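You operate a simulated robot arm through the tools that you are given. There is no shell and no other tool.

You run a simulated robot arm. Do the job below in one go: nothing can be reset, and whatever is moved stays where it is left.

Task
Run the pump on jets 60 and 30 at about 15 kPa.
Fine: open only their two valves, trim with the fine valve and leave the pump running.

Only the result counts: the job must be done as asked and must still hold three seconds after the hand-in. Knocking over, shifting, dropping, spilling or breaking anything else fails it.

Robot
A 7-joint arm with a two-finger parallel gripper, fixed in place. Base frame: the origin is at the foot of the arm, x ahead of it, y to its left, z up; the work surface is at about z = 0.75. Lengths are in m, angles in degrees, forces in N, time in s.
With the tool pointing down near the work surface it reaches from about 0.24 to 0.58 m from the base axis. Its first joint turns from -166.0 to 166.0 degrees. Payload 3.4 kg.
The tool frame sits at the grasp point between the pads (the TCP): z along the fingers, y along the line on which they close. The tips reach 0.03 m beyond it. The gripper opens to 0.094 m. The fingers are 0.028 m wide and 0.01 m thick; the gripper's body (0.05 by 0.096 m) begins 0.055 m behind the TCP.
Orientation is that of the tool frame in the base frame, as [roll, pitch, yaw] about the fixed x, y, z axes, in that order (R = Rz(yaw) Ry(pitch) Rx(roll)). With the fingers straight down and closing along the base's y, the tool's x points along the base's -x, its y along +y and its z along -z.

Tools
- The arm moves only by the tool apply_moves. Its argument "commands" is one flat list of numbers, 7 for each row, row after row: the gripper command, from -1 (fully open) to 1 (shut), values between in proportion, then the shift along the base's x, y, z in m, then the turn, a rotation vector about the base's x, y, z in degrees. In form: [hand, x, y, z, wx, wy, wz, hand, x, y, z, wx, wy, wz, ...]. A call has 1 to 20 rows; each row is the pose to reach, as a shift and turn from the pose commanded when the call began. A row lasts 0.2 s, in which the tool goes at most 0.05 m and 8.6 degrees; a call with a longer step from one row to the next is refused whole, and so is a gripper value outside its range. Where a pose cannot be reached the arm comes as near as it can. A force on the tool above 40 N (or 10 N above the force at the start of the call, whichever is more), or a blocked arm, ends the call early, and 0.2 s more pass. The fingers move at their own pace (about 0.072 m/s each) and stop on an object; they squeeze with about 24 N. The grip force told is the motor's: it shows also when the fingers shut on nothing. Time passes only in rows, and 0.2 s behind the last, so rows that repeat a pose let the fingers close. The reply holds the time, the measured pose of the TCP, the force on the tool along the base axes, the opening and the grip force, in the units named above and with some noise, with the torque about the TCP (base axes, N m) and any sound that the robot's microphone picked up, and new pictures: "views" is both (left out), scene, wrist or none.
- Cameras (640 x 400 px; columns grow to the right, rows downward): "scene" is fixed at [0.0578, 0.4968, 1.4016]; the picture's right is [-0.67, -0.74, 0.00], its down [-0.35, 0.31, -0.88] and it looks along [0.65, -0.59, -0.47] (base axes); focal length 351 px, centre (320, 200). "wrist" rides on the gripper at [0.076, 0.014, -0.102] in the tool frame; the picture's right is [-0.18, 0.98, 0.00], its down [-0.75, -0.14, -0.64] and it looks along [-0.63, -0.12, 0.77] (tool axes); focal length 243 px, centre (320, 200). There is no depth. A picture from a camera that has moved, and an enlarged one, comes with that camera's place and axes in the base frame and with its lens. The place of the scene camera against the robot may be out by one fixed shift of up to 0.018 m in any direction.
- lift_body(by): slides the trunk up (or, below 0, down) by that many m; the arm rides with it, the base frame stays. It gives what a move gives, with no picture.
- enlarge(camera, box): a new picture of the part [left, top, right, bottom] of that camera's present view, enlarged. It takes no simulated time.
- close_job(): hands the job in; it is judged then, once.

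Places have to be worked out from the pictures, the camera data and where the tool is seen. Open the gripper and draw the arm clear of the work before you hand the job in, unless the task says otherwise.

The tools are called as name(argument=value, ...) on one line, values as JSON. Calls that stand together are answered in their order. apply_moves: Moves the arm, as the interface text tells. Its arguments: {"type":"object","properties":{"commands":{"type":"array"},"views":{"type":"string","enum":["both","scene","wrist","none"]}},"required":["commands"]} The other tools are called the same way: lift_body (by) slides the trunk up or down; enlarge (camera, box) takes an enlarged picture of a part of a camera's view; close_job () hands the job in.

At the start:

```text
clock: 0.0
ee_pos: [0.3808, -0.1456, 1.1697]
tcp_rot: [180.0, 0.0, -179.9]
force: [0.3, 0.7, -0.7]
ft_torque: [0.01, -0.03, -0.01]
grip_width: 0.094
gripper_force: 0.0
trunk travel left (down, up): [-0.25, 0.136]
```

scene: 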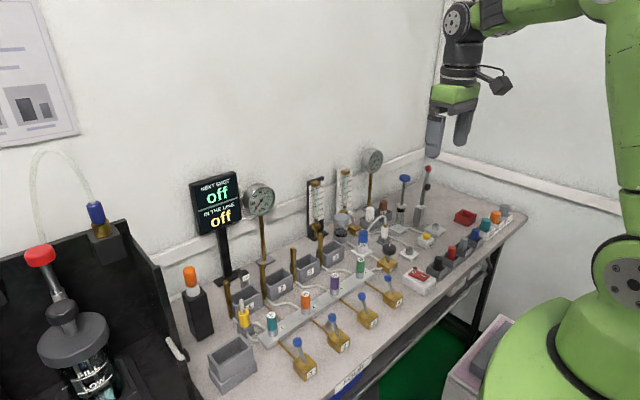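
wrist: 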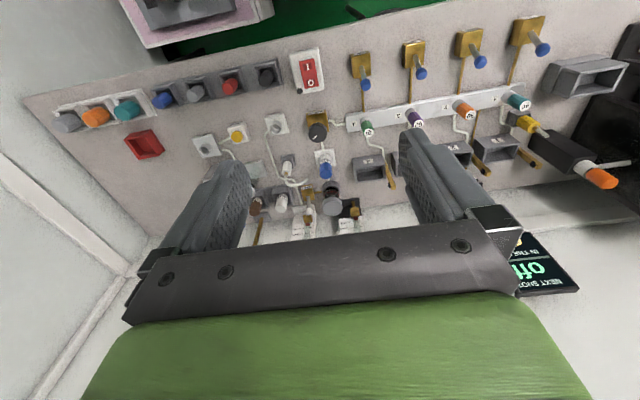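

I'll begin by inspecting the scene: the pictures show a bench with valves, gauges, a rocker switch, jets and a display. I enlarge several parts to read labels.

enlarge(camera="scene", box=[170, 160, 330, 260])

enlarge(camera="scene", box=[200, 260, 360, 360])

enlarge(camera="scene", box=[320, 220, 480, 320])

enlarge(camera="scene", box=[300, 150, 460, 250])

enlarge(camera="wrist", box=[340, 10, 580, 160])

enlarge(camera="wrist", box=[190, 100, 430, 250])

```text
4.00 times, centred on (250, 210) of scene
camera zoom: at [0.0578, 0.4968, 1.4016], right [-0.67, -0.74, 0.0], down [-0.35, 0.31, -0.88], along [0.65, -0.59, -0.47], focal length 1404 px, centre (600, 160)
```

zoom: 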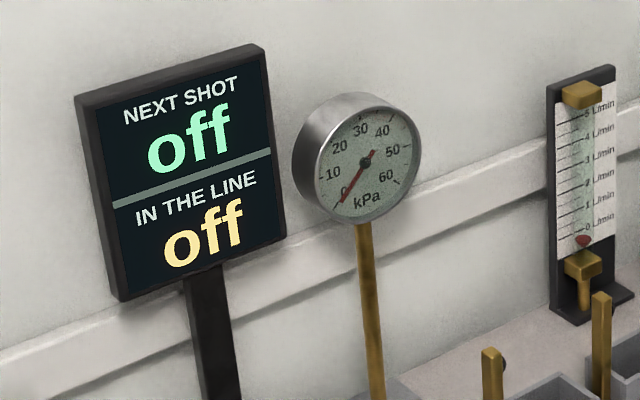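

```text
4.00 times, centred on (280, 310) of scene
camera zoom: at [0.0578, 0.4968, 1.4016], right [-0.67, -0.74, 0.0], down [-0.35, 0.31, -0.88], along [0.65, -0.59, -0.47], focal length 1404 px, centre (480, -240)
```

zoom: 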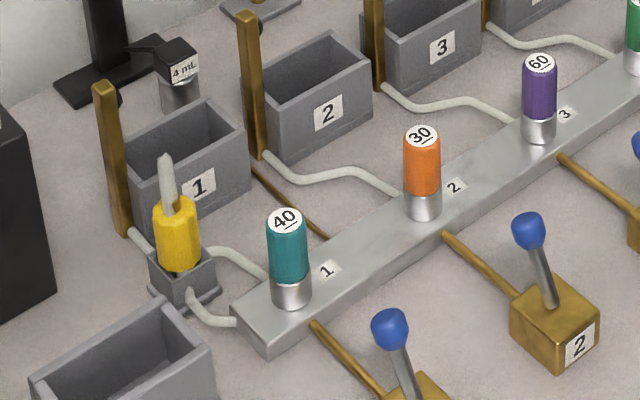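

```text
4.00 times, centred on (400, 270) of scene
camera zoom: at [0.0578, 0.4968, 1.4016], right [-0.67, -0.74, 0.0], down [-0.35, 0.31, -0.88], along [0.65, -0.59, -0.47], focal length 1404 px, centre (0, -80)
```

zoom: 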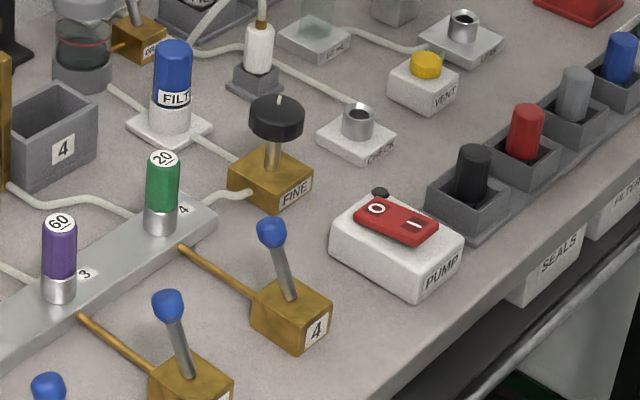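

```text
4.00 times, centred on (380, 200) of scene
camera zoom: at [0.0578, 0.4968, 1.4016], right [-0.67, -0.74, 0.0], down [-0.35, 0.31, -0.88], along [0.65, -0.59, -0.47], focal length 1404 px, centre (80, 200)
```

zoom: 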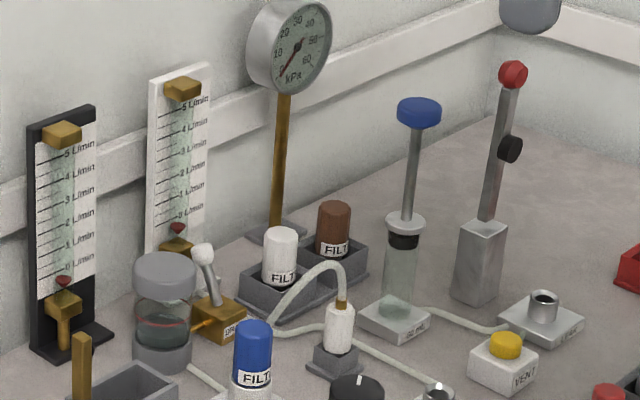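

```text
2.67 times, centred on (460, 85) of wrist
camera zoom: at [0.3052, -0.132, 1.2721], right [0.18, 0.98, 0.0], down [0.75, -0.14, 0.64], along [0.63, -0.12, -0.77], focal length 647 px, centre (-53, 507)
```

zoom: 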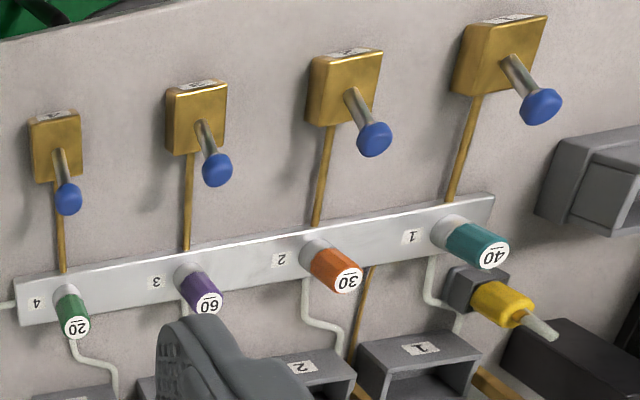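

```text
2.67 times, centred on (310, 175) of wrist
camera zoom: at [0.3052, -0.132, 1.2721], right [0.18, 0.98, 0.0], down [0.75, -0.14, 0.64], along [0.63, -0.12, -0.77], focal length 647 px, centre (347, 267)
```

zoom: 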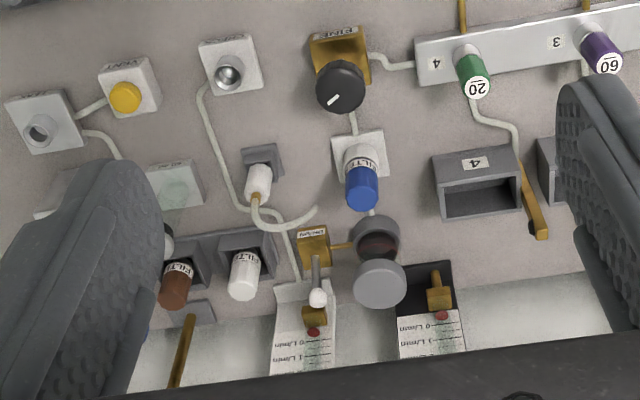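

Jets sit 40/30/60/20 at positions 1–4, so valves 2 and 3 are wanted. I look closer at other regions for lever positions, labels and possible oddities.

enlarge(camera="scene", box=[280, 300, 440, 400])

enlarge(camera="scene", box=[400, 180, 560, 280])

enlarge(camera="scene", box=[0, 220, 280, 400])

enlarge(camera="scene", box=[230, 170, 310, 220])

enlarge(camera="scene", box=[340, 140, 420, 190])

enlarge(camera="scene", box=[290, 230, 410, 305])

enlarge(camera="wrist", box=[20, 40, 330, 234])

enlarge(camera="scene", box=[0, 0, 100, 160])

```text
4.00 times, centred on (360, 350) of scene
camera zoom: at [0.0578, 0.4968, 1.4016], right [-0.67, -0.74, 0.0], down [-0.35, 0.31, -0.88], along [0.65, -0.59, -0.47], focal length 1404 px, centre (160, -400)
```

zoom: 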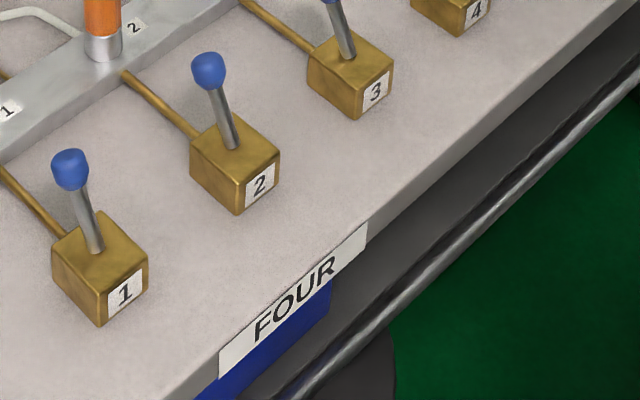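

```text
4.00 times, centred on (480, 230) of scene
camera zoom: at [0.0578, 0.4968, 1.4016], right [-0.67, -0.74, 0.0], down [-0.35, 0.31, -0.88], along [0.65, -0.59, -0.47], focal length 1404 px, centre (-320, 80)
```

zoom: 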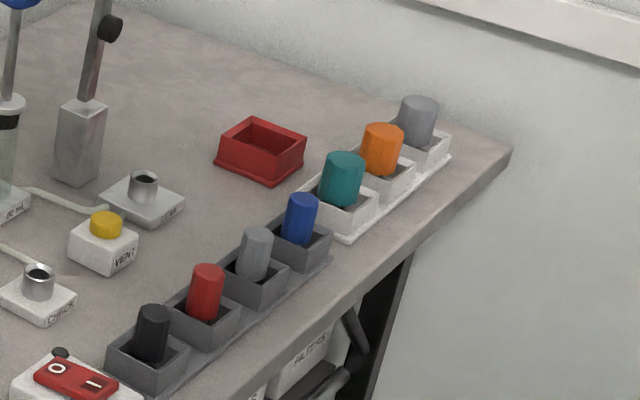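

```text
2.22 times, centred on (140, 310) of scene
camera zoom: at [0.0578, 0.4968, 1.4016], right [-0.67, -0.74, 0.0], down [-0.35, 0.31, -0.88], along [0.65, -0.59, -0.47], focal length 780 px, centre (720, -44)
```

zoom: 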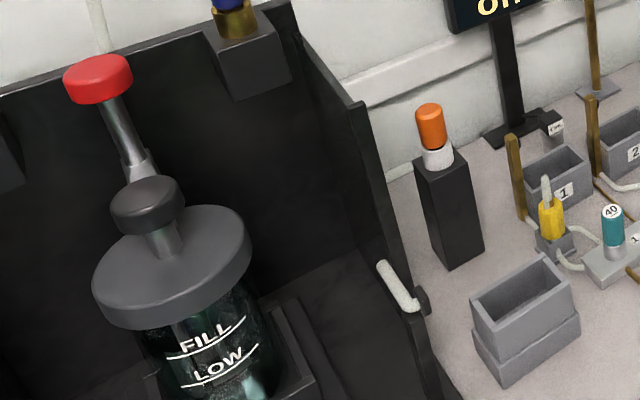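

```text
8.00 times, centred on (270, 195) of scene
camera zoom: at [0.0578, 0.4968, 1.4016], right [-0.67, -0.74, 0.0], down [-0.35, 0.31, -0.88], along [0.65, -0.59, -0.47], focal length 2807 px, centre (720, 240)
```

zoom: 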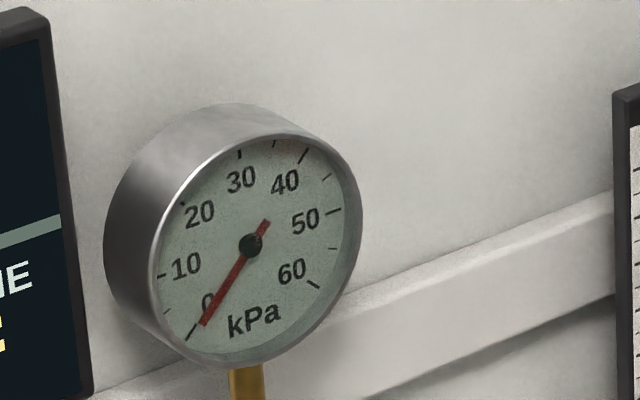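

```text
8.00 times, centred on (380, 165) of scene
camera zoom: at [0.0578, 0.4968, 1.4016], right [-0.67, -0.74, 0.0], down [-0.35, 0.31, -0.88], along [0.65, -0.59, -0.47], focal length 2807 px, centre (-160, 480)
```

zoom: 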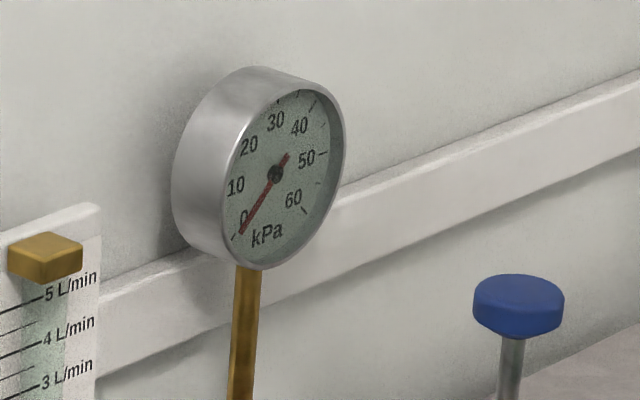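

```text
5.33 times, centred on (350, 268) of scene
camera zoom: at [0.0578, 0.4968, 1.4016], right [-0.67, -0.74, 0.0], down [-0.35, 0.31, -0.88], along [0.65, -0.59, -0.47], focal length 1871 px, centre (160, -160)
```

zoom: 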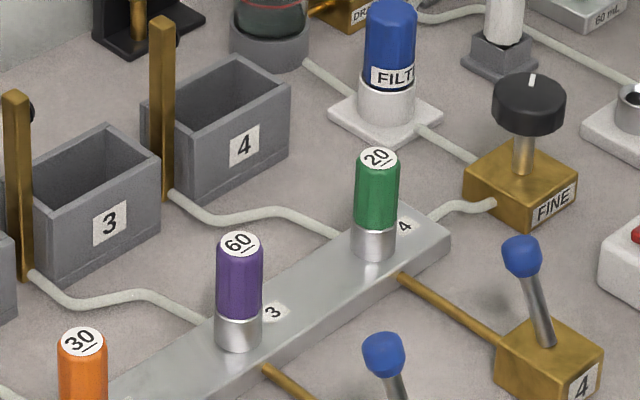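

```text
2.06 times, centred on (175, 137) of wrist
camera zoom: at [0.3052, -0.132, 1.2721], right [0.18, 0.98, 0.0], down [0.75, -0.14, 0.64], along [0.63, -0.12, -0.77], focal length 500 px, centre (619, 330)
```

zoom: 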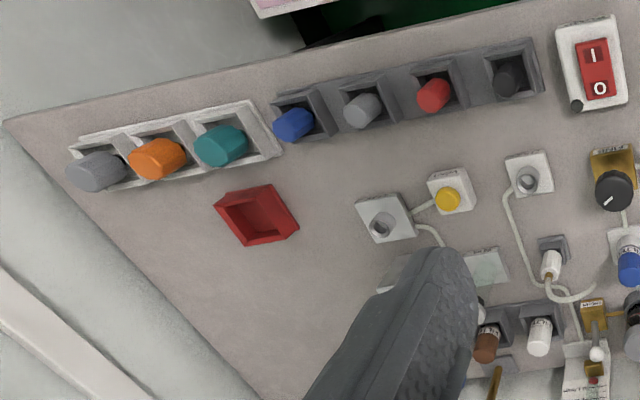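

```text
2.50 times, centred on (50, 80) of scene
camera zoom: at [0.0578, 0.4968, 1.4016], right [-0.67, -0.74, 0.0], down [-0.35, 0.31, -0.88], along [0.65, -0.59, -0.47], focal length 877 px, centre (995, 500)
```

zoom: 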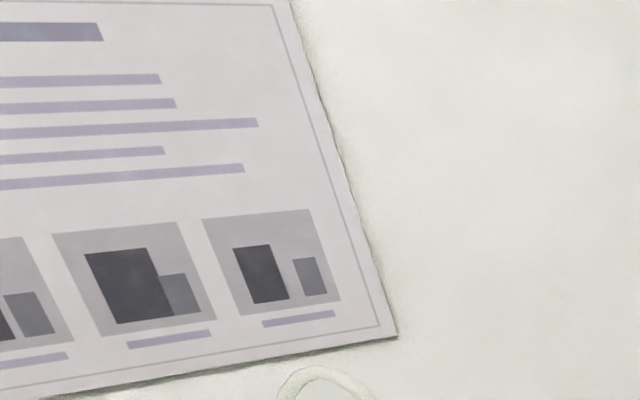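

The lever valves all lean away from the robot (toward the jets) and the pump rocker shows its "I" end on the robot side. I move above valves 2/3 for a closer wrist view to locate the levers.

apply_moves(commands=[-1, 0, 0.035, -0.02, 0, 0, 0, -1, 0, 0.07, -0.05, 0, 0, 0, -1, 0, 0.105, -0.08, 0, 0, 0, -1, 0, 0.14, -0.11, 0, 0, 0, -1, 0, 0.175, -0.14, 0, 0, 0, -1, 0, 0.2, -0.17, 0, 0, 0, -1, 0, 0.2, -0.17, 0, 0, 0], views="both")

```text
clock: 1.6
ee_pos: [0.3807, 0.0512, 1.0004]
tcp_rot: [-180.0, 0.0, -180.0]
force: [-0.2, -0.4, 0.5]
ft_torque: [-0.04, -0.03, 0.04]
grip_width: 0.094
gripper_force: 0.1
trunk travel left (down, up): [-0.25, 0.136]
camera wrist: at [0.3048, 0.0653, 1.1016], right [0.18, 0.98, 0.0], down [0.75, -0.14, 0.64], along [0.63, -0.12, -0.77], focal length 243 px, centre (320, 200)
```

scene: 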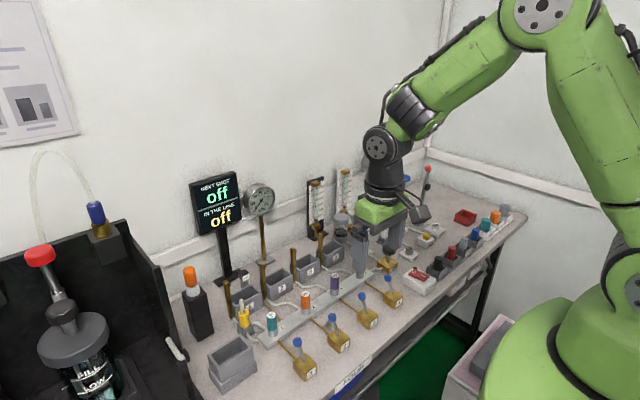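
wrist: 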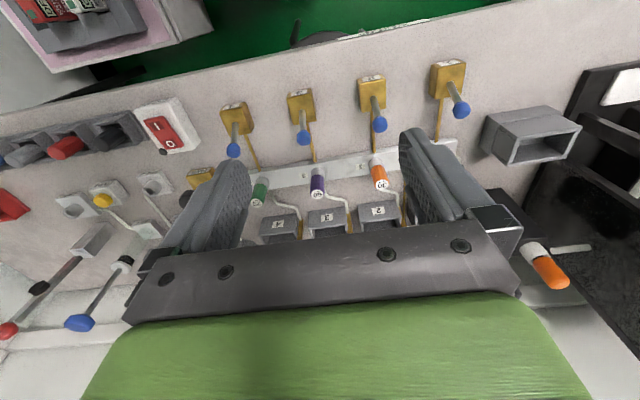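

The wrist camera now sees all four valves clearly. I enlarge that part to measure levers and jets.

enlarge(camera="wrist", box=[200, 50, 360, 150])

enlarge(camera="wrist", box=[330, 40, 490, 140])

enlarge(camera="wrist", box=[230, 140, 430, 265])

enlarge(camera="wrist", box=[80, 90, 240, 190])

```text
4.00 times, centred on (280, 100) of wrist
camera zoom: at [0.3048, 0.0653, 1.1016], right [0.18, 0.98, 0.0], down [0.75, -0.14, 0.64], along [0.63, -0.12, -0.77], focal length 970 px, centre (480, 600)
```

zoom: 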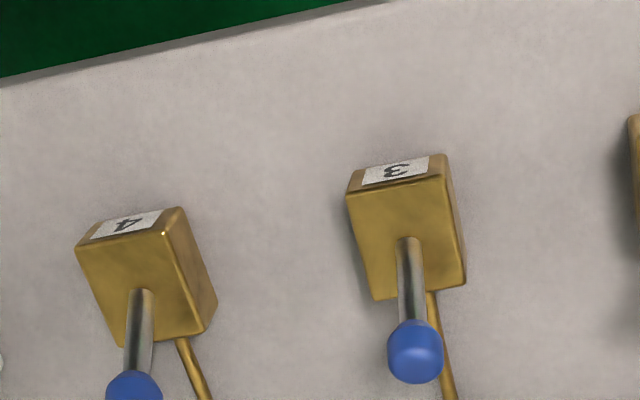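

```text
4.00 times, centred on (410, 90) of wrist
camera zoom: at [0.3048, 0.0653, 1.1016], right [0.18, 0.98, 0.0], down [0.75, -0.14, 0.64], along [0.63, -0.12, -0.77], focal length 970 px, centre (-40, 640)
```

zoom: 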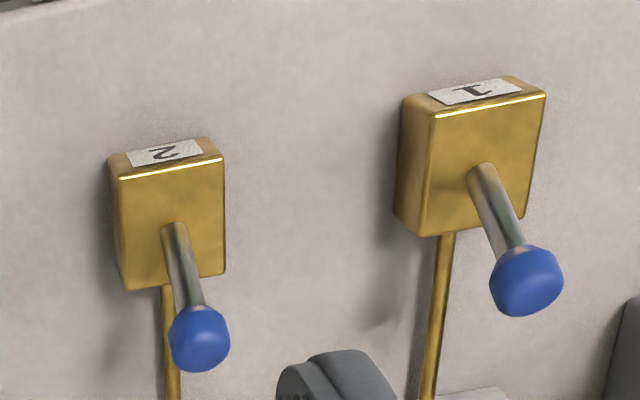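

```text
3.20 times, centred on (330, 202) of wrist
camera zoom: at [0.3048, 0.0653, 1.1016], right [0.18, 0.98, 0.0], down [0.75, -0.14, 0.64], along [0.63, -0.12, -0.77], focal length 776 px, centre (288, 192)
```

zoom: 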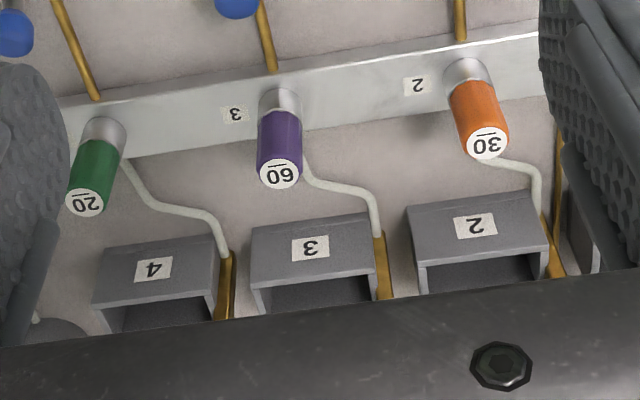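

```text
4.00 times, centred on (160, 140) of wrist
camera zoom: at [0.3048, 0.0653, 1.1016], right [0.18, 0.98, 0.0], down [0.75, -0.14, 0.64], along [0.63, -0.12, -0.77], focal length 970 px, centre (960, 440)
```

zoom: 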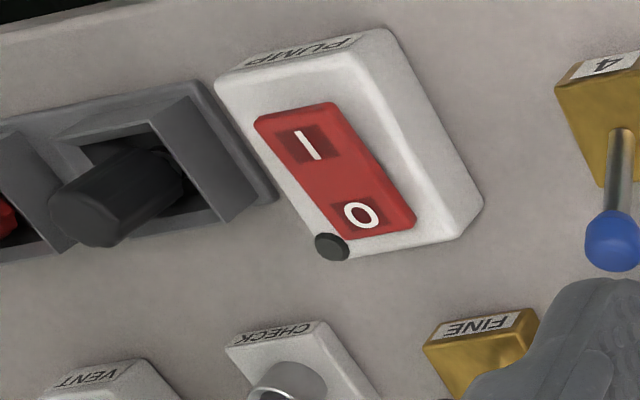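

All four levers share the same lean, with roots near x≈0.414 at y≈0.207/0.114/0.020/−0.074 and tips near x≈0.433, z≈0.82. I close the fingers and go behind lever 2 (between it and the jet) at a safe height first.

apply_moves(commands=[1, 0.03, 0.02, -0.02, 0, 0, 0, 1, 0.06, 0.04, -0.04, 0, 0, 0, 1, 0.091, 0.062, -0.06, 0, 0, 0, 1, 0.091, 0.062, -0.08, 0, 0, 0, 1, 0.091, 0.062, -0.08, 0, 0, 0, 1, 0.091, 0.062, -0.08, 0, 0, 0], views="both")

```text
clock: 3.0
ee_pos: [0.4702, 0.1167, 0.921]
tcp_rot: [179.9, 0.0, 180.0]
force: [-0.1, -0.6, -0.3]
ft_torque: [0.02, 0.02, 0.01]
grip_width: 0.0003
gripper_force: 24.2
trunk travel left (down, up): [-0.25, 0.136]
camera wrist: at [0.3941, 0.1308, 1.0225], right [0.18, 0.98, 0.0], down [0.75, -0.14, 0.64], along [0.63, -0.12, -0.77], focal length 243 px, centre (320, 200)
```

scene: 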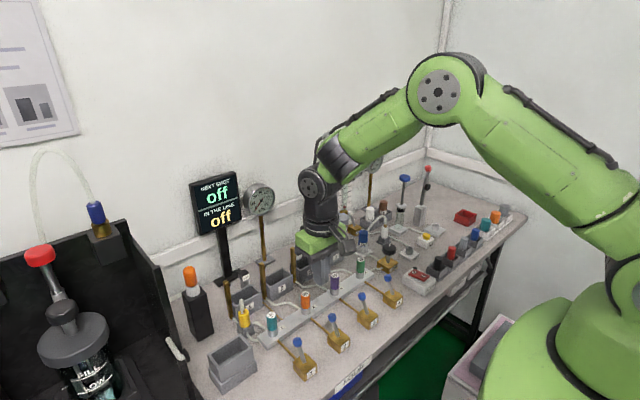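
wrist: 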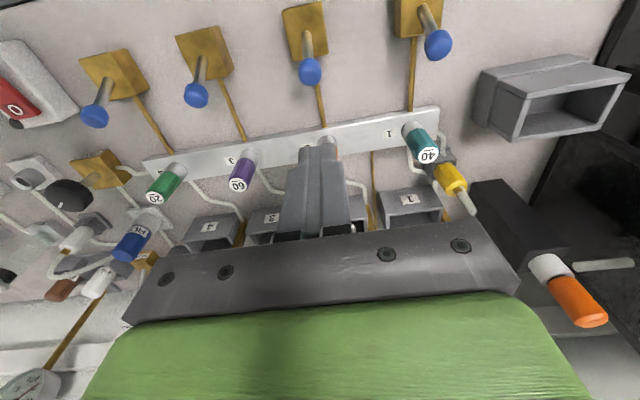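

Fingers are shut just behind lever 2 (tip triangulated near x=0.437, y=0.114, z=0.813). I descend straight down to a TCP height of 0.828.

apply_moves(commands=[1, 0, -0.002, -0.03, 0, 0, 0, 1, 0, -0.002, -0.06, 0, 0, 0, 1, 0, -0.002, -0.08, 0, 0, 0, 1, 0, -0.002, -0.092, 0, 0, 0, 1, 0, -0.002, -0.092, 0, 0, 0], views="both")

```text
clock: 4.2
ee_pos: [0.4724, 0.1145, 0.8312]
tcp_rot: [-180.0, 0.0, 179.9]
force: [-1.7, 0.2, 0.3]
ft_torque: [0.01, 0.01, -0.01]
grip_width: 0.0
gripper_force: 24.1
trunk travel left (down, up): [-0.25, 0.136]
camera wrist: at [0.3958, 0.1282, 0.9315], right [0.18, 0.98, 0.0], down [0.75, -0.14, 0.64], along [0.63, -0.12, -0.77], focal length 243 px, centre (320, 200)
```

scene: 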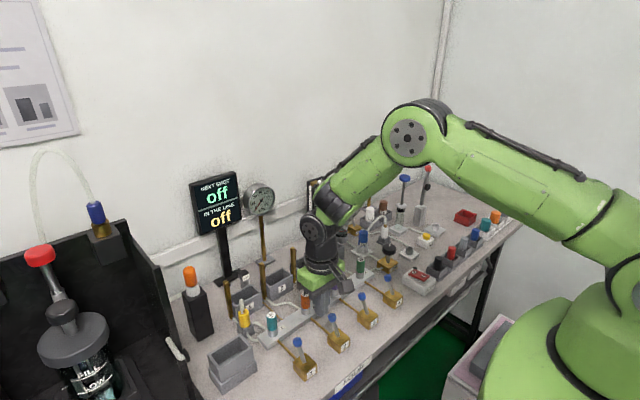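
wrist: 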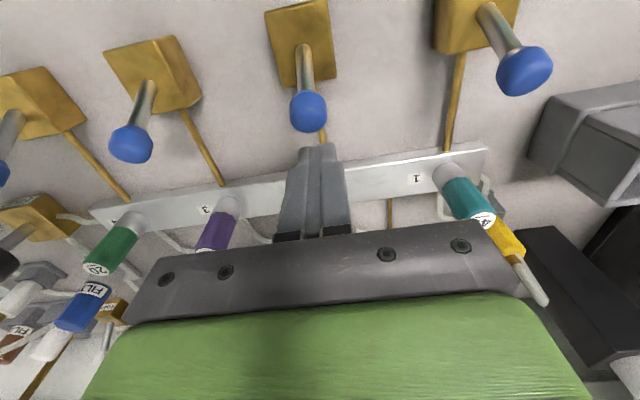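

The fingertips sit just behind lever 2. I push toward the robot in small steps, watching the force.

apply_moves(commands=[1, -0.01, 0, 0, 0, 0, 0, 1, -0.018, 0, 0, 0, 0, 0, 1, -0.026, 0, 0, 0, 0, 0, 1, -0.034, 0, 0, 0, 0, 0], views="both")

```text
clock: 5.2
ee_pos: [0.4384, 0.1143, 0.8283]
tcp_rot: [-179.9, 0.0, 180.0]
force: [0.3, -0.2, 0.8]
ft_torque: [0.03, 0.04, 0.0]
grip_width: 0.0
gripper_force: 24.1
trunk travel left (down, up): [-0.25, 0.136]
camera wrist: at [0.3625, 0.1281, 0.9301], right [0.18, 0.98, 0.0], down [0.75, -0.14, 0.64], along [0.63, -0.12, -0.77], focal length 243 px, centre (320, 200)
```

scene: 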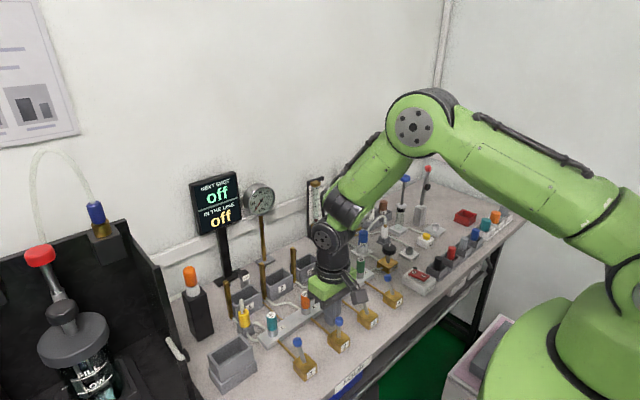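
wrist: 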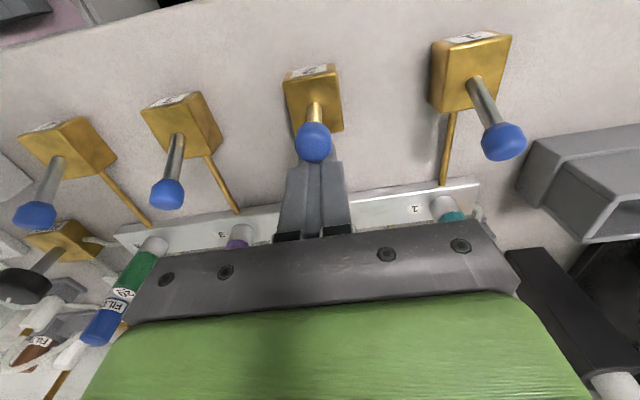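

Lever 2 is tipping toward the robot with almost no resistance, so it is a toggle in x. I carry on pushing past upright.

apply_moves(commands=[1, -0.008, 0, 0, 0, 0, 0, 1, -0.016, 0, 0, 0, 0, 0, 1, -0.022, 0, 0, 0, 0, 0, 1, -0.028, 0, 0, 0, 0, 0], views="both")

```text
clock: 6.2
ee_pos: [0.4205, 0.1143, 0.8291]
tcp_rot: [179.8, 1.0, 179.8]
force: [36.2, 3.2, 7.4]
ft_torque: [-0.09, -1.01, -0.21]
grip_width: 0.0001
gripper_force: 24.0
trunk travel left (down, up): [-0.25, 0.136]
camera wrist: at [0.3422, 0.1278, 0.9292], right [0.19, 0.98, 0.01], down [0.74, -0.15, 0.65], along [0.64, -0.12, -0.76], focal length 243 px, centre (320, 200)
```

scene: 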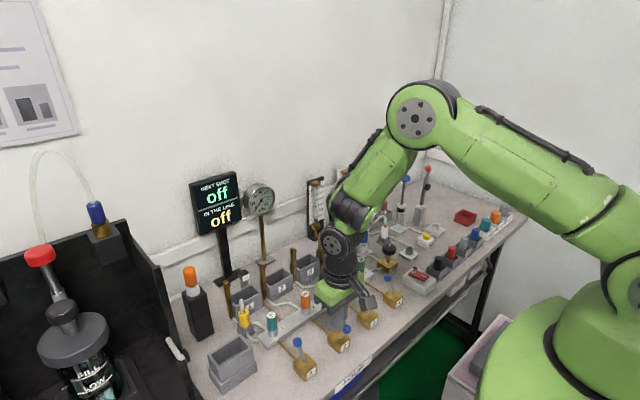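
wrist: 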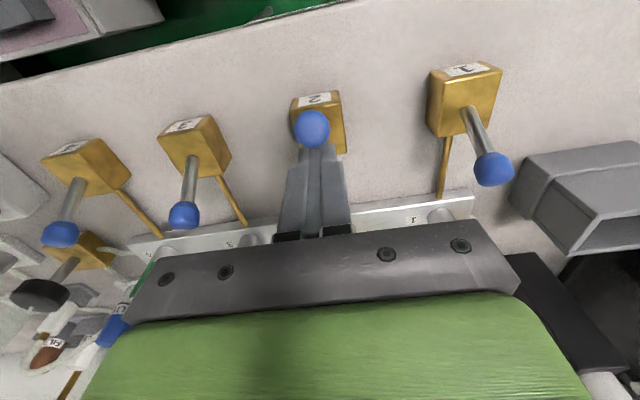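

The reading of 36 N in +x means lever 2 has hit its other stop. I back off and look at how it rests.

apply_moves(commands=[1, 0.015, 0, 0, 0, 0, 0, 1, 0.04, 0, 0, 0, 0, 0, 1, 0.053, 0, 0, 0, 0, 0, 1, 0.053, 0, 0, 0, 0, 0, 1, 0.053, 0, 0.045, 0, 0, 0, 1, 0.053, 0, 0.09, 0, 0, 0, 1, 0.053, 0, 0.09, 0, 0, 0], views="both")

```text
clock: 7.8
ee_pos: [0.4621, 0.1133, 0.918]
tcp_rot: [-180.0, -0.1, 179.9]
force: [-0.3, 0.6, -0.1]
ft_torque: [-0.02, 0.0, 0.02]
grip_width: 0.0002
gripper_force: 24.7
trunk travel left (down, up): [-0.25, 0.136]
camera wrist: at [0.387, 0.1272, 1.0204], right [0.18, 0.98, 0.0], down [0.75, -0.14, 0.64], along [0.63, -0.12, -0.77], focal length 243 px, centre (320, 200)
```

scene: 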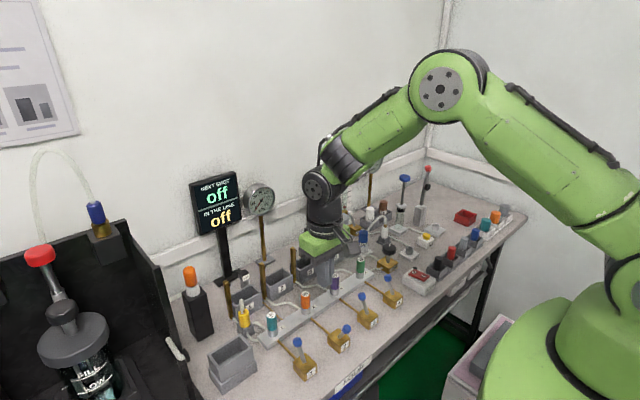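
wrist: 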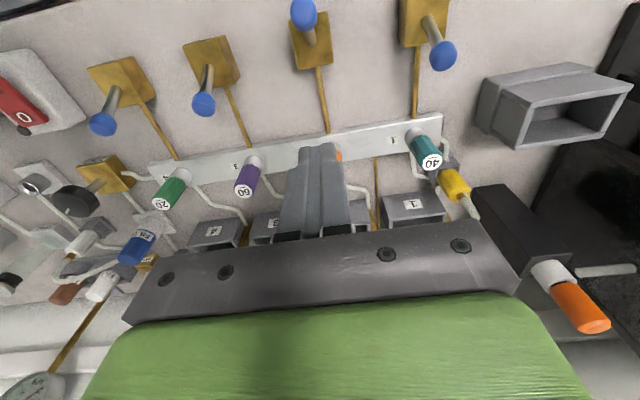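

Lever 2 now rests toward the robot. Lever 3's tip is at about (0.437, 0.019), so I go sideways, then down behind it, and push it in the same way.

apply_moves(commands=[1, 0.005, -0.04, 0, 0, 0, 0, 1, 0.009, -0.08, 0, 0, 0, 0, 1, 0.009, -0.0955, 0, 0, 0, 0, 1, 0.009, -0.0955, -0.02, 0, 0, 0, 1, 0.009, -0.0955, -0.05, 0, 0, 0, 1, 0.009, -0.0955, -0.075, 0, 0, 0, 1, 0.009, -0.0955, -0.09, 0, 0, 0, 1, 0.009, -0.0955, -0.09, 0, 0, 0], views="wrist")

```text
clock: 9.6
ee_pos: [0.4729, 0.0186, 0.8277]
tcp_rot: [-180.0, 0.0, -180.0]
force: [-0.2, 0.8, 0.4]
ft_torque: [0.01, -0.02, -0.04]
grip_width: 0.0001
gripper_force: 23.8
trunk travel left (down, up): [-0.25, 0.136]
camera wrist: at [0.3965, 0.0332, 0.9293], right [0.18, 0.98, 0.0], down [0.75, -0.14, 0.64], along [0.63, -0.12, -0.77], focal length 243 px, centre (320, 200)
```

wrist: 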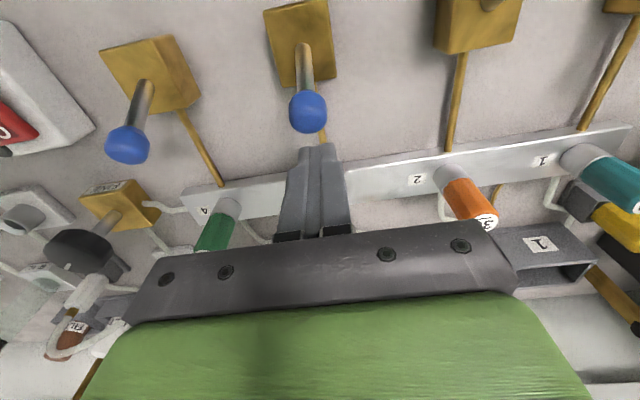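

The fingertips sit behind lever 3 as they did behind lever 2. I push toward the robot to just short of the stop met before, then draw back and up.

apply_moves(commands=[1, -0.01, 0, 0, 0, 0, 0, 1, -0.02, 0, 0, 0, 0, 0, 1, -0.03, 0, 0, 0, 0, 0, 1, -0.038, 0, 0, 0, 0, 0, 1, -0.044, 0, 0, 0, 0, 0, 1, -0.05, 0, 0, 0, 0, 0, 1, -0.054, 0, 0, 0, 0, 0, 1, -0.057, 0, 0, 0, 0, 0], views="wrist")

```text
clock: 11.4
ee_pos: [0.4205, 0.0177, 0.8279]
tcp_rot: [-179.9, 0.5, -180.0]
force: [22.5, 0.9, 4.5]
ft_torque: [0.04, -0.61, -0.01]
grip_width: 0.0
gripper_force: 24.0
trunk travel left (down, up): [-0.25, 0.136]
camera wrist: at [0.3437, 0.0325, 0.9294], right [0.18, 0.98, 0.0], down [0.75, -0.14, 0.65], along [0.64, -0.12, -0.76], focal length 243 px, centre (320, 200)
```

wrist: 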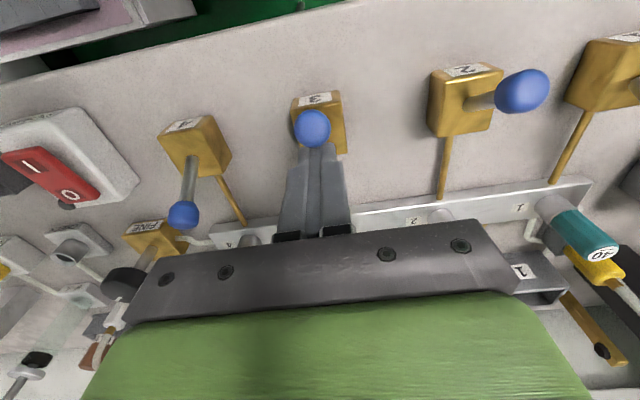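

Lever 3 has reached its stop too (22 N). I back off, rise, and look at the result before going to the pump switch.

apply_moves(commands=[1, 0.02, 0, 0, 0, 0, 0, 1, 0.047, 0, 0, 0, 0, 0, 1, 0.047, 0, 0, 0, 0, 0, 1, 0.047, 0, 0.045, 0, 0, 0, 1, 0.047, 0, 0.09, 0, 0, 0, 1, 0.03, -0.03, 0.11, 0, 0, 0, 1, 0.01, -0.07, 0.12, 0, 0, 0, 1, -0.01, -0.11, 0.12, 0, 0, 0, 1, -0.022, -0.15, 0.12, 0, 0, 0, 1, -0.022, -0.19, 0.12, 0, 0, 0, 1, -0.022, -0.19, 0.12, 0, 0, 0], views="both")

```text
clock: 13.8
ee_pos: [0.3934, -0.1702, 0.9456]
tcp_rot: [-179.9, 0.0, -180.0]
force: [0.6, 0.0, -0.3]
ft_torque: [0.0, 0.01, -0.03]
grip_width: 0.0001
gripper_force: 23.6
trunk travel left (down, up): [-0.25, 0.136]
camera wrist: at [0.3174, -0.1561, 1.0483], right [0.18, 0.98, 0.0], down [0.75, -0.14, 0.64], along [0.63, -0.12, -0.77], focal length 243 px, centre (320, 200)
```

scene: 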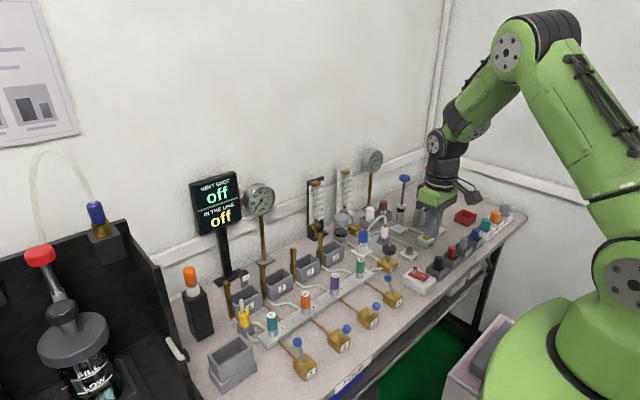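
wrist: 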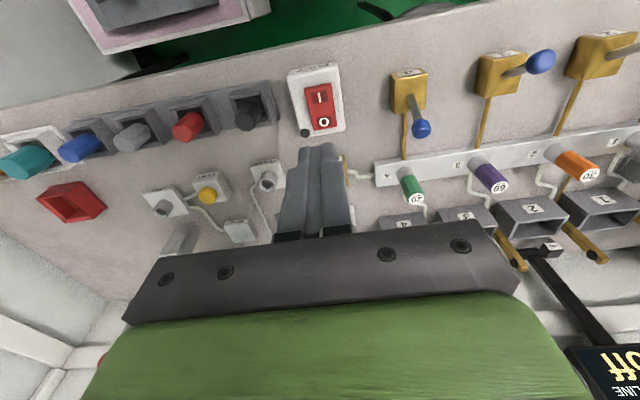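

enlarge(camera="wrist", box=[260, 50, 380, 125])

enlarge(camera="scene", box=[280, 240, 440, 340])

enlarge(camera="scene", box=[320, 170, 480, 270])

```text
5.33 times, centred on (320, 88) of wrist
camera zoom: at [0.3174, -0.1561, 1.0483], right [0.18, 0.98, 0.0], down [0.75, -0.14, 0.64], along [0.63, -0.12, -0.77], focal length 1294 px, centre (320, 800)
```

zoom: 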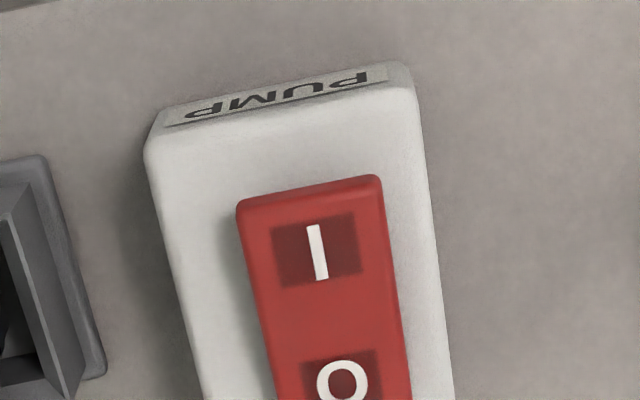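

```text
4.00 times, centred on (360, 290) of scene
camera zoom: at [0.0578, 0.4968, 1.4016], right [-0.67, -0.74, 0.0], down [-0.35, 0.31, -0.88], along [0.65, -0.59, -0.47], focal length 1404 px, centre (160, -160)
```

zoom: 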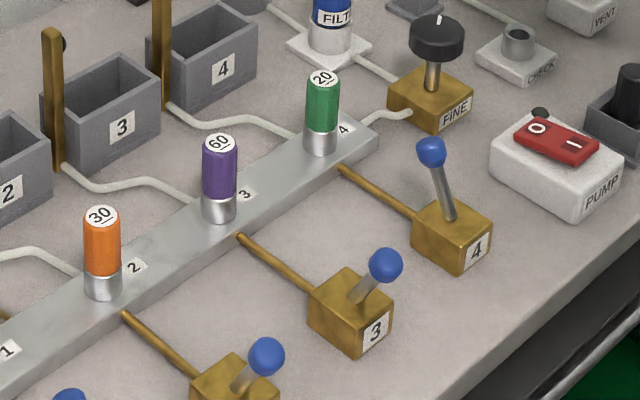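

```text
4.00 times, centred on (400, 220) of scene
camera zoom: at [0.0578, 0.4968, 1.4016], right [-0.67, -0.74, 0.0], down [-0.35, 0.31, -0.88], along [0.65, -0.59, -0.47], focal length 1404 px, centre (0, 120)
```

zoom: 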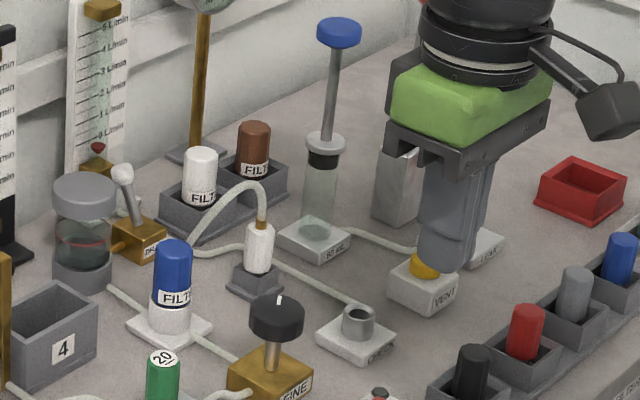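

Levers 2 and 3 both rest toward the robot, 1 and 4 unchanged. The rocker's "I" mark triangulates to about (0.396, −0.172, 0.787); I tilt the tool 15° so only a finger edge will press the I end, and approach above it.

apply_moves(commands=[1, 0.001, 0, -0.02, 0, -5, 0, 1, 0.002, -0.001, -0.04, 0, -10, 0, 1, 0.003, -0.001, -0.07, 0, -15, 0, 1, 0.003, -0.001, -0.098, 0, -15, 0, 1, 0.003, -0.001, -0.108, 0, -15, 0, 1, 0.003, -0.001, -0.108, 0, -15, 0], views="both")

```text
clock: 15.2
ee_pos: [0.397, -0.1733, 0.8403]
tcp_rot: [-179.9, 15.0, 179.9]
force: [0.7, -0.1, 0.0]
ft_torque: [-0.03, 0.04, 0.01]
grip_width: 0.0001
gripper_force: 24.6
trunk travel left (down, up): [-0.25, 0.136]
camera wrist: at [0.2963, -0.1585, 0.9185], right [0.18, 0.98, 0.05], down [0.56, -0.14, 0.82], along [0.81, -0.12, -0.58], focal length 243 px, centre (320, 200)
```

scene: 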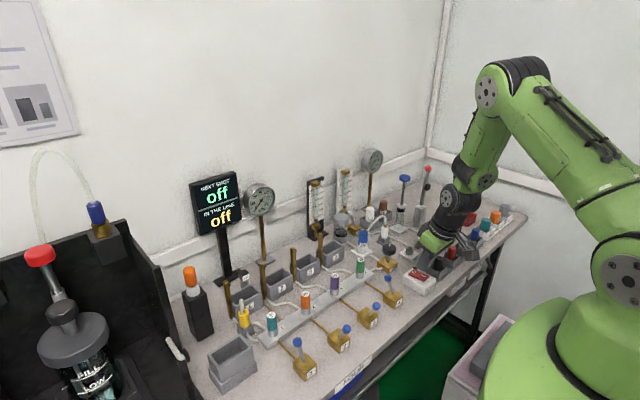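
wrist: 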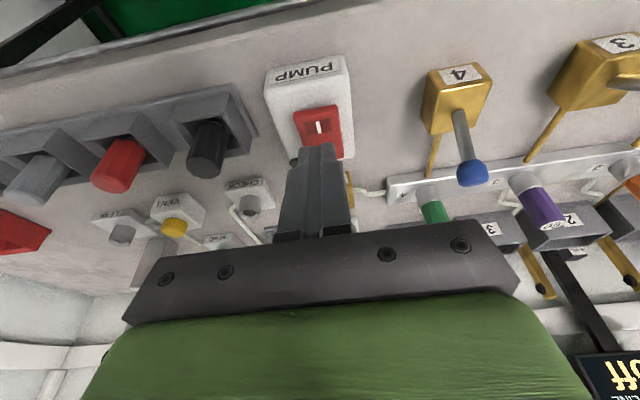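

The tip is about 2 cm above the I end of the rocker. I press down in small steps.

apply_moves(commands=[1, 0, 0, -0.008, 0, 0, 0, 1, 0, 0, -0.014, 0, 0, 0, 1, 0, 0, -0.018, 0, 0, 0, 1, 0, 0, -0.021, 0, 0, 0, 1, 0, 0, -0.024, 0, 0, 0], views="both")

```text
clock: 16.4
ee_pos: [0.3962, -0.1728, 0.8205]
tcp_rot: [-179.9, 15.5, 179.8]
force: [-11.3, 4.2, 26.4]
ft_torque: [0.17, 0.49, 0.0]
grip_width: 0.0001
gripper_force: 24.3
trunk travel left (down, up): [-0.25, 0.136]
stopped in row 5: the force on the tool passed its limit at 45 N (the readings are from after the stop); the commanded pose is now the measured one
camera wrist: at [0.2954, -0.1583, 0.8993], right [0.18, 0.98, 0.05], down [0.56, -0.14, 0.82], along [0.81, -0.12, -0.57], focal length 243 px, centre (320, 200)
```

scene: 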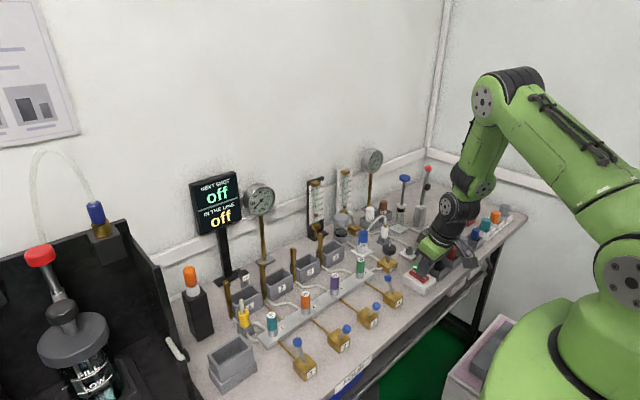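
wrist: 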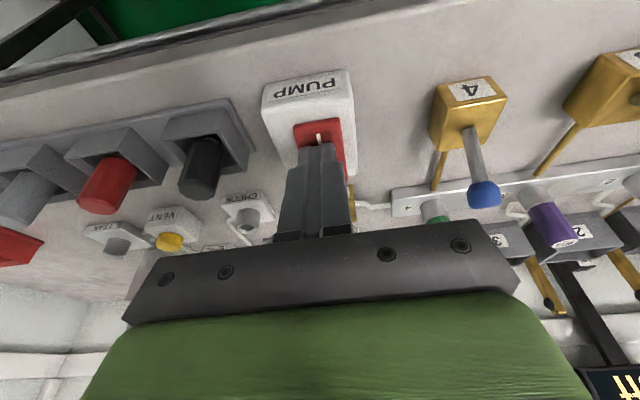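

The press ended at 45 N. I look for signs that the pump is on (lamp, gauges, flowmeters).

enlarge(camera="scene", box=[370, 230, 450, 280])

enlarge(camera="scene", box=[230, 170, 310, 220])

enlarge(camera="scene", box=[290, 140, 410, 215])

enlarge(camera="scene", box=[210, 240, 370, 340])

```text
8.00 times, centred on (410, 255) of scene
camera zoom: at [0.0578, 0.4968, 1.4016], right [-0.67, -0.74, 0.0], down [-0.35, 0.31, -0.88], along [0.65, -0.59, -0.47], focal length 2807 px, centre (-400, -240)
```

zoom: 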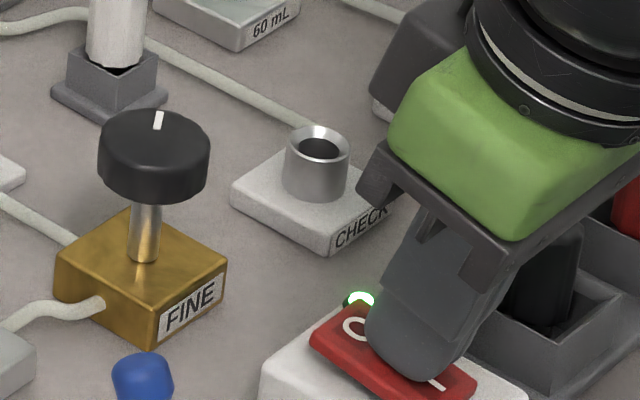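

```text
8.00 times, centred on (270, 195) of scene
camera zoom: at [0.0578, 0.4968, 1.4016], right [-0.67, -0.74, 0.0], down [-0.35, 0.31, -0.88], along [0.65, -0.59, -0.47], focal length 2807 px, centre (720, 240)
```

zoom: 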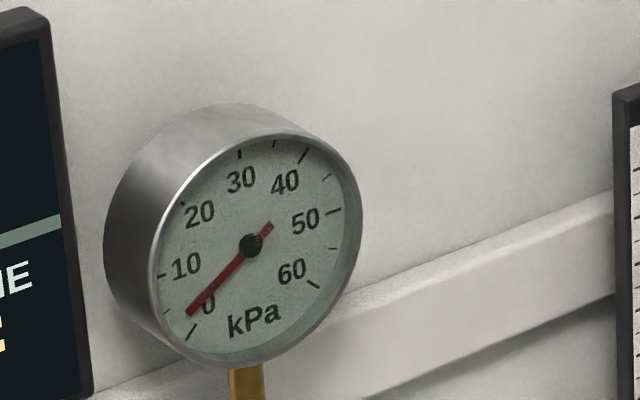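

```text
5.33 times, centred on (350, 178) of scene
camera zoom: at [0.0578, 0.4968, 1.4016], right [-0.67, -0.74, 0.0], down [-0.35, 0.31, -0.88], along [0.65, -0.59, -0.47], focal length 1871 px, centre (160, 320)
```

zoom: 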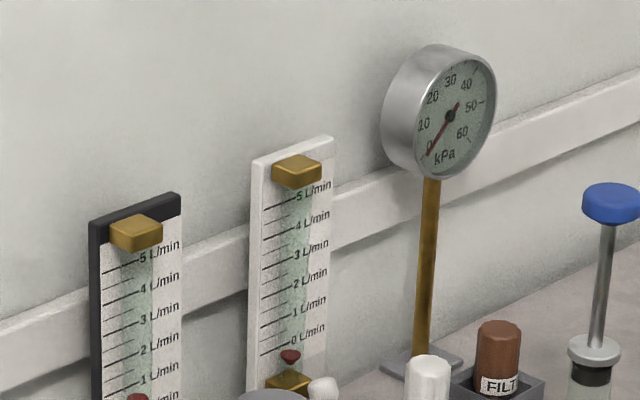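

```text
4.00 times, centred on (290, 290) of scene
camera zoom: at [0.0578, 0.4968, 1.4016], right [-0.67, -0.74, 0.0], down [-0.35, 0.31, -0.88], along [0.65, -0.59, -0.47], focal length 1404 px, centre (440, -160)
```

zoom: 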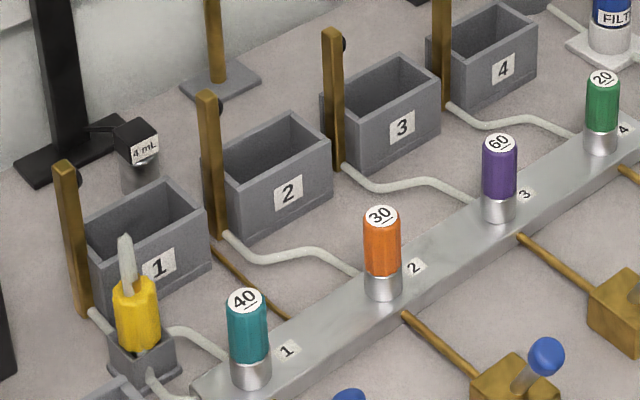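

The pump lamp is lit green and the left gauge has begun to rise. I lift straight off the rocker, levelling the tool, and then read the gauge and flows.

apply_moves(commands=[1, 0, 0, 0.02, 0, 0, 0, 1, 0, 0, 0.05, 0, 0, 0, 1, 0, 0, 0.09, 0, 8, 0, 1, 0, 0, 0.12, 0, 15.5, 0, 1, 0, 0, 0.12, 0, 15.5, 0, 1, 0, 0, 0.12, 0, 15.5, 0], views="both")

enlarge(camera="scene", box=[230, 170, 310, 220])

enlarge(camera="scene", box=[290, 170, 410, 245])

enlarge(camera="scene", box=[370, 230, 450, 280])

```text
clock: 17.8
ee_pos: [0.4003, -0.1725, 0.9381]
tcp_rot: [-179.8, -0.1, -180.0]
force: [0.1, 0.5, -0.2]
ft_torque: [-0.03, 0.0, 0.01]
grip_width: 0.0
gripper_force: 24.0
trunk travel left (down, up): [-0.25, 0.136]
camera wrist: at [0.3241, -0.1578, 1.0406], right [0.18, 0.98, 0.0], down [0.76, -0.14, 0.64], along [0.63, -0.12, -0.77], focal length 243 px, centre (320, 200)
```

scene: 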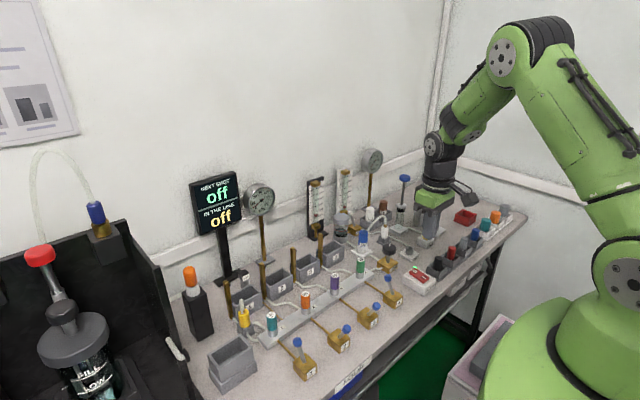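
wrist: 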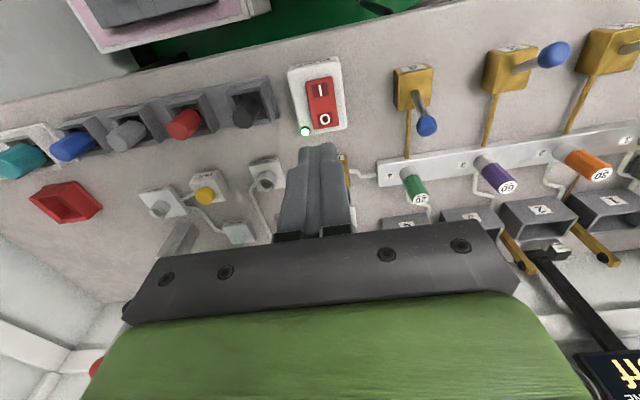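

```text
8.00 times, centred on (270, 195) of scene
camera zoom: at [0.0578, 0.4968, 1.4016], right [-0.67, -0.74, 0.0], down [-0.35, 0.31, -0.88], along [0.65, -0.59, -0.47], focal length 2807 px, centre (720, 240)
```

zoom: 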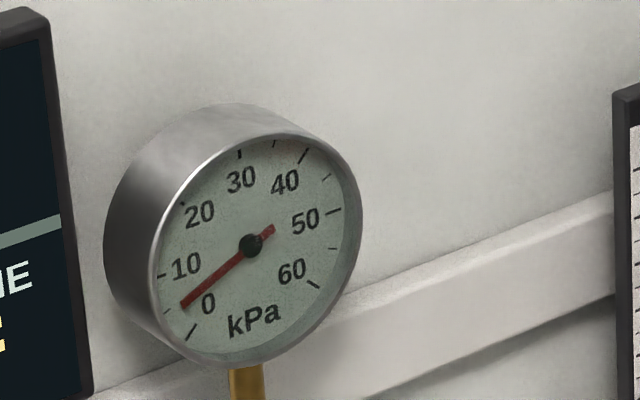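

```text
5.33 times, centred on (350, 208) of scene
camera zoom: at [0.0578, 0.4968, 1.4016], right [-0.67, -0.74, 0.0], down [-0.35, 0.31, -0.88], along [0.65, -0.59, -0.47], focal length 1871 px, centre (160, 160)
```

zoom: 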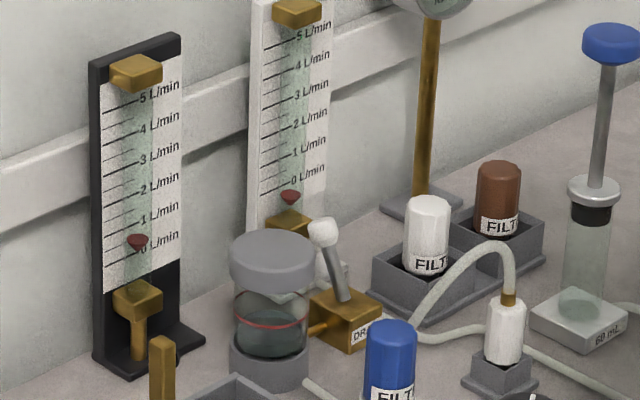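

```text
8.00 times, centred on (410, 255) of scene
camera zoom: at [0.0578, 0.4968, 1.4016], right [-0.67, -0.74, 0.0], down [-0.35, 0.31, -0.88], along [0.65, -0.59, -0.47], focal length 2807 px, centre (-400, -240)
```

zoom: 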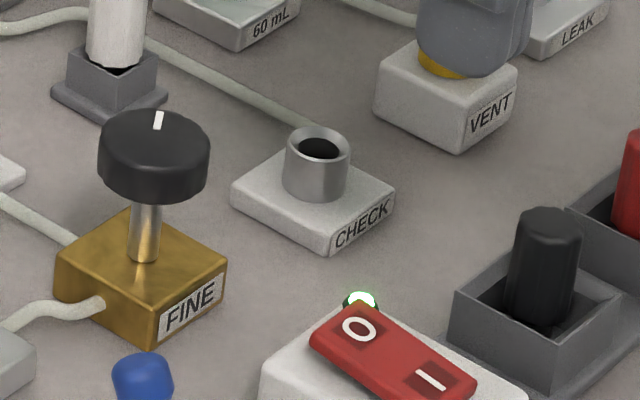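

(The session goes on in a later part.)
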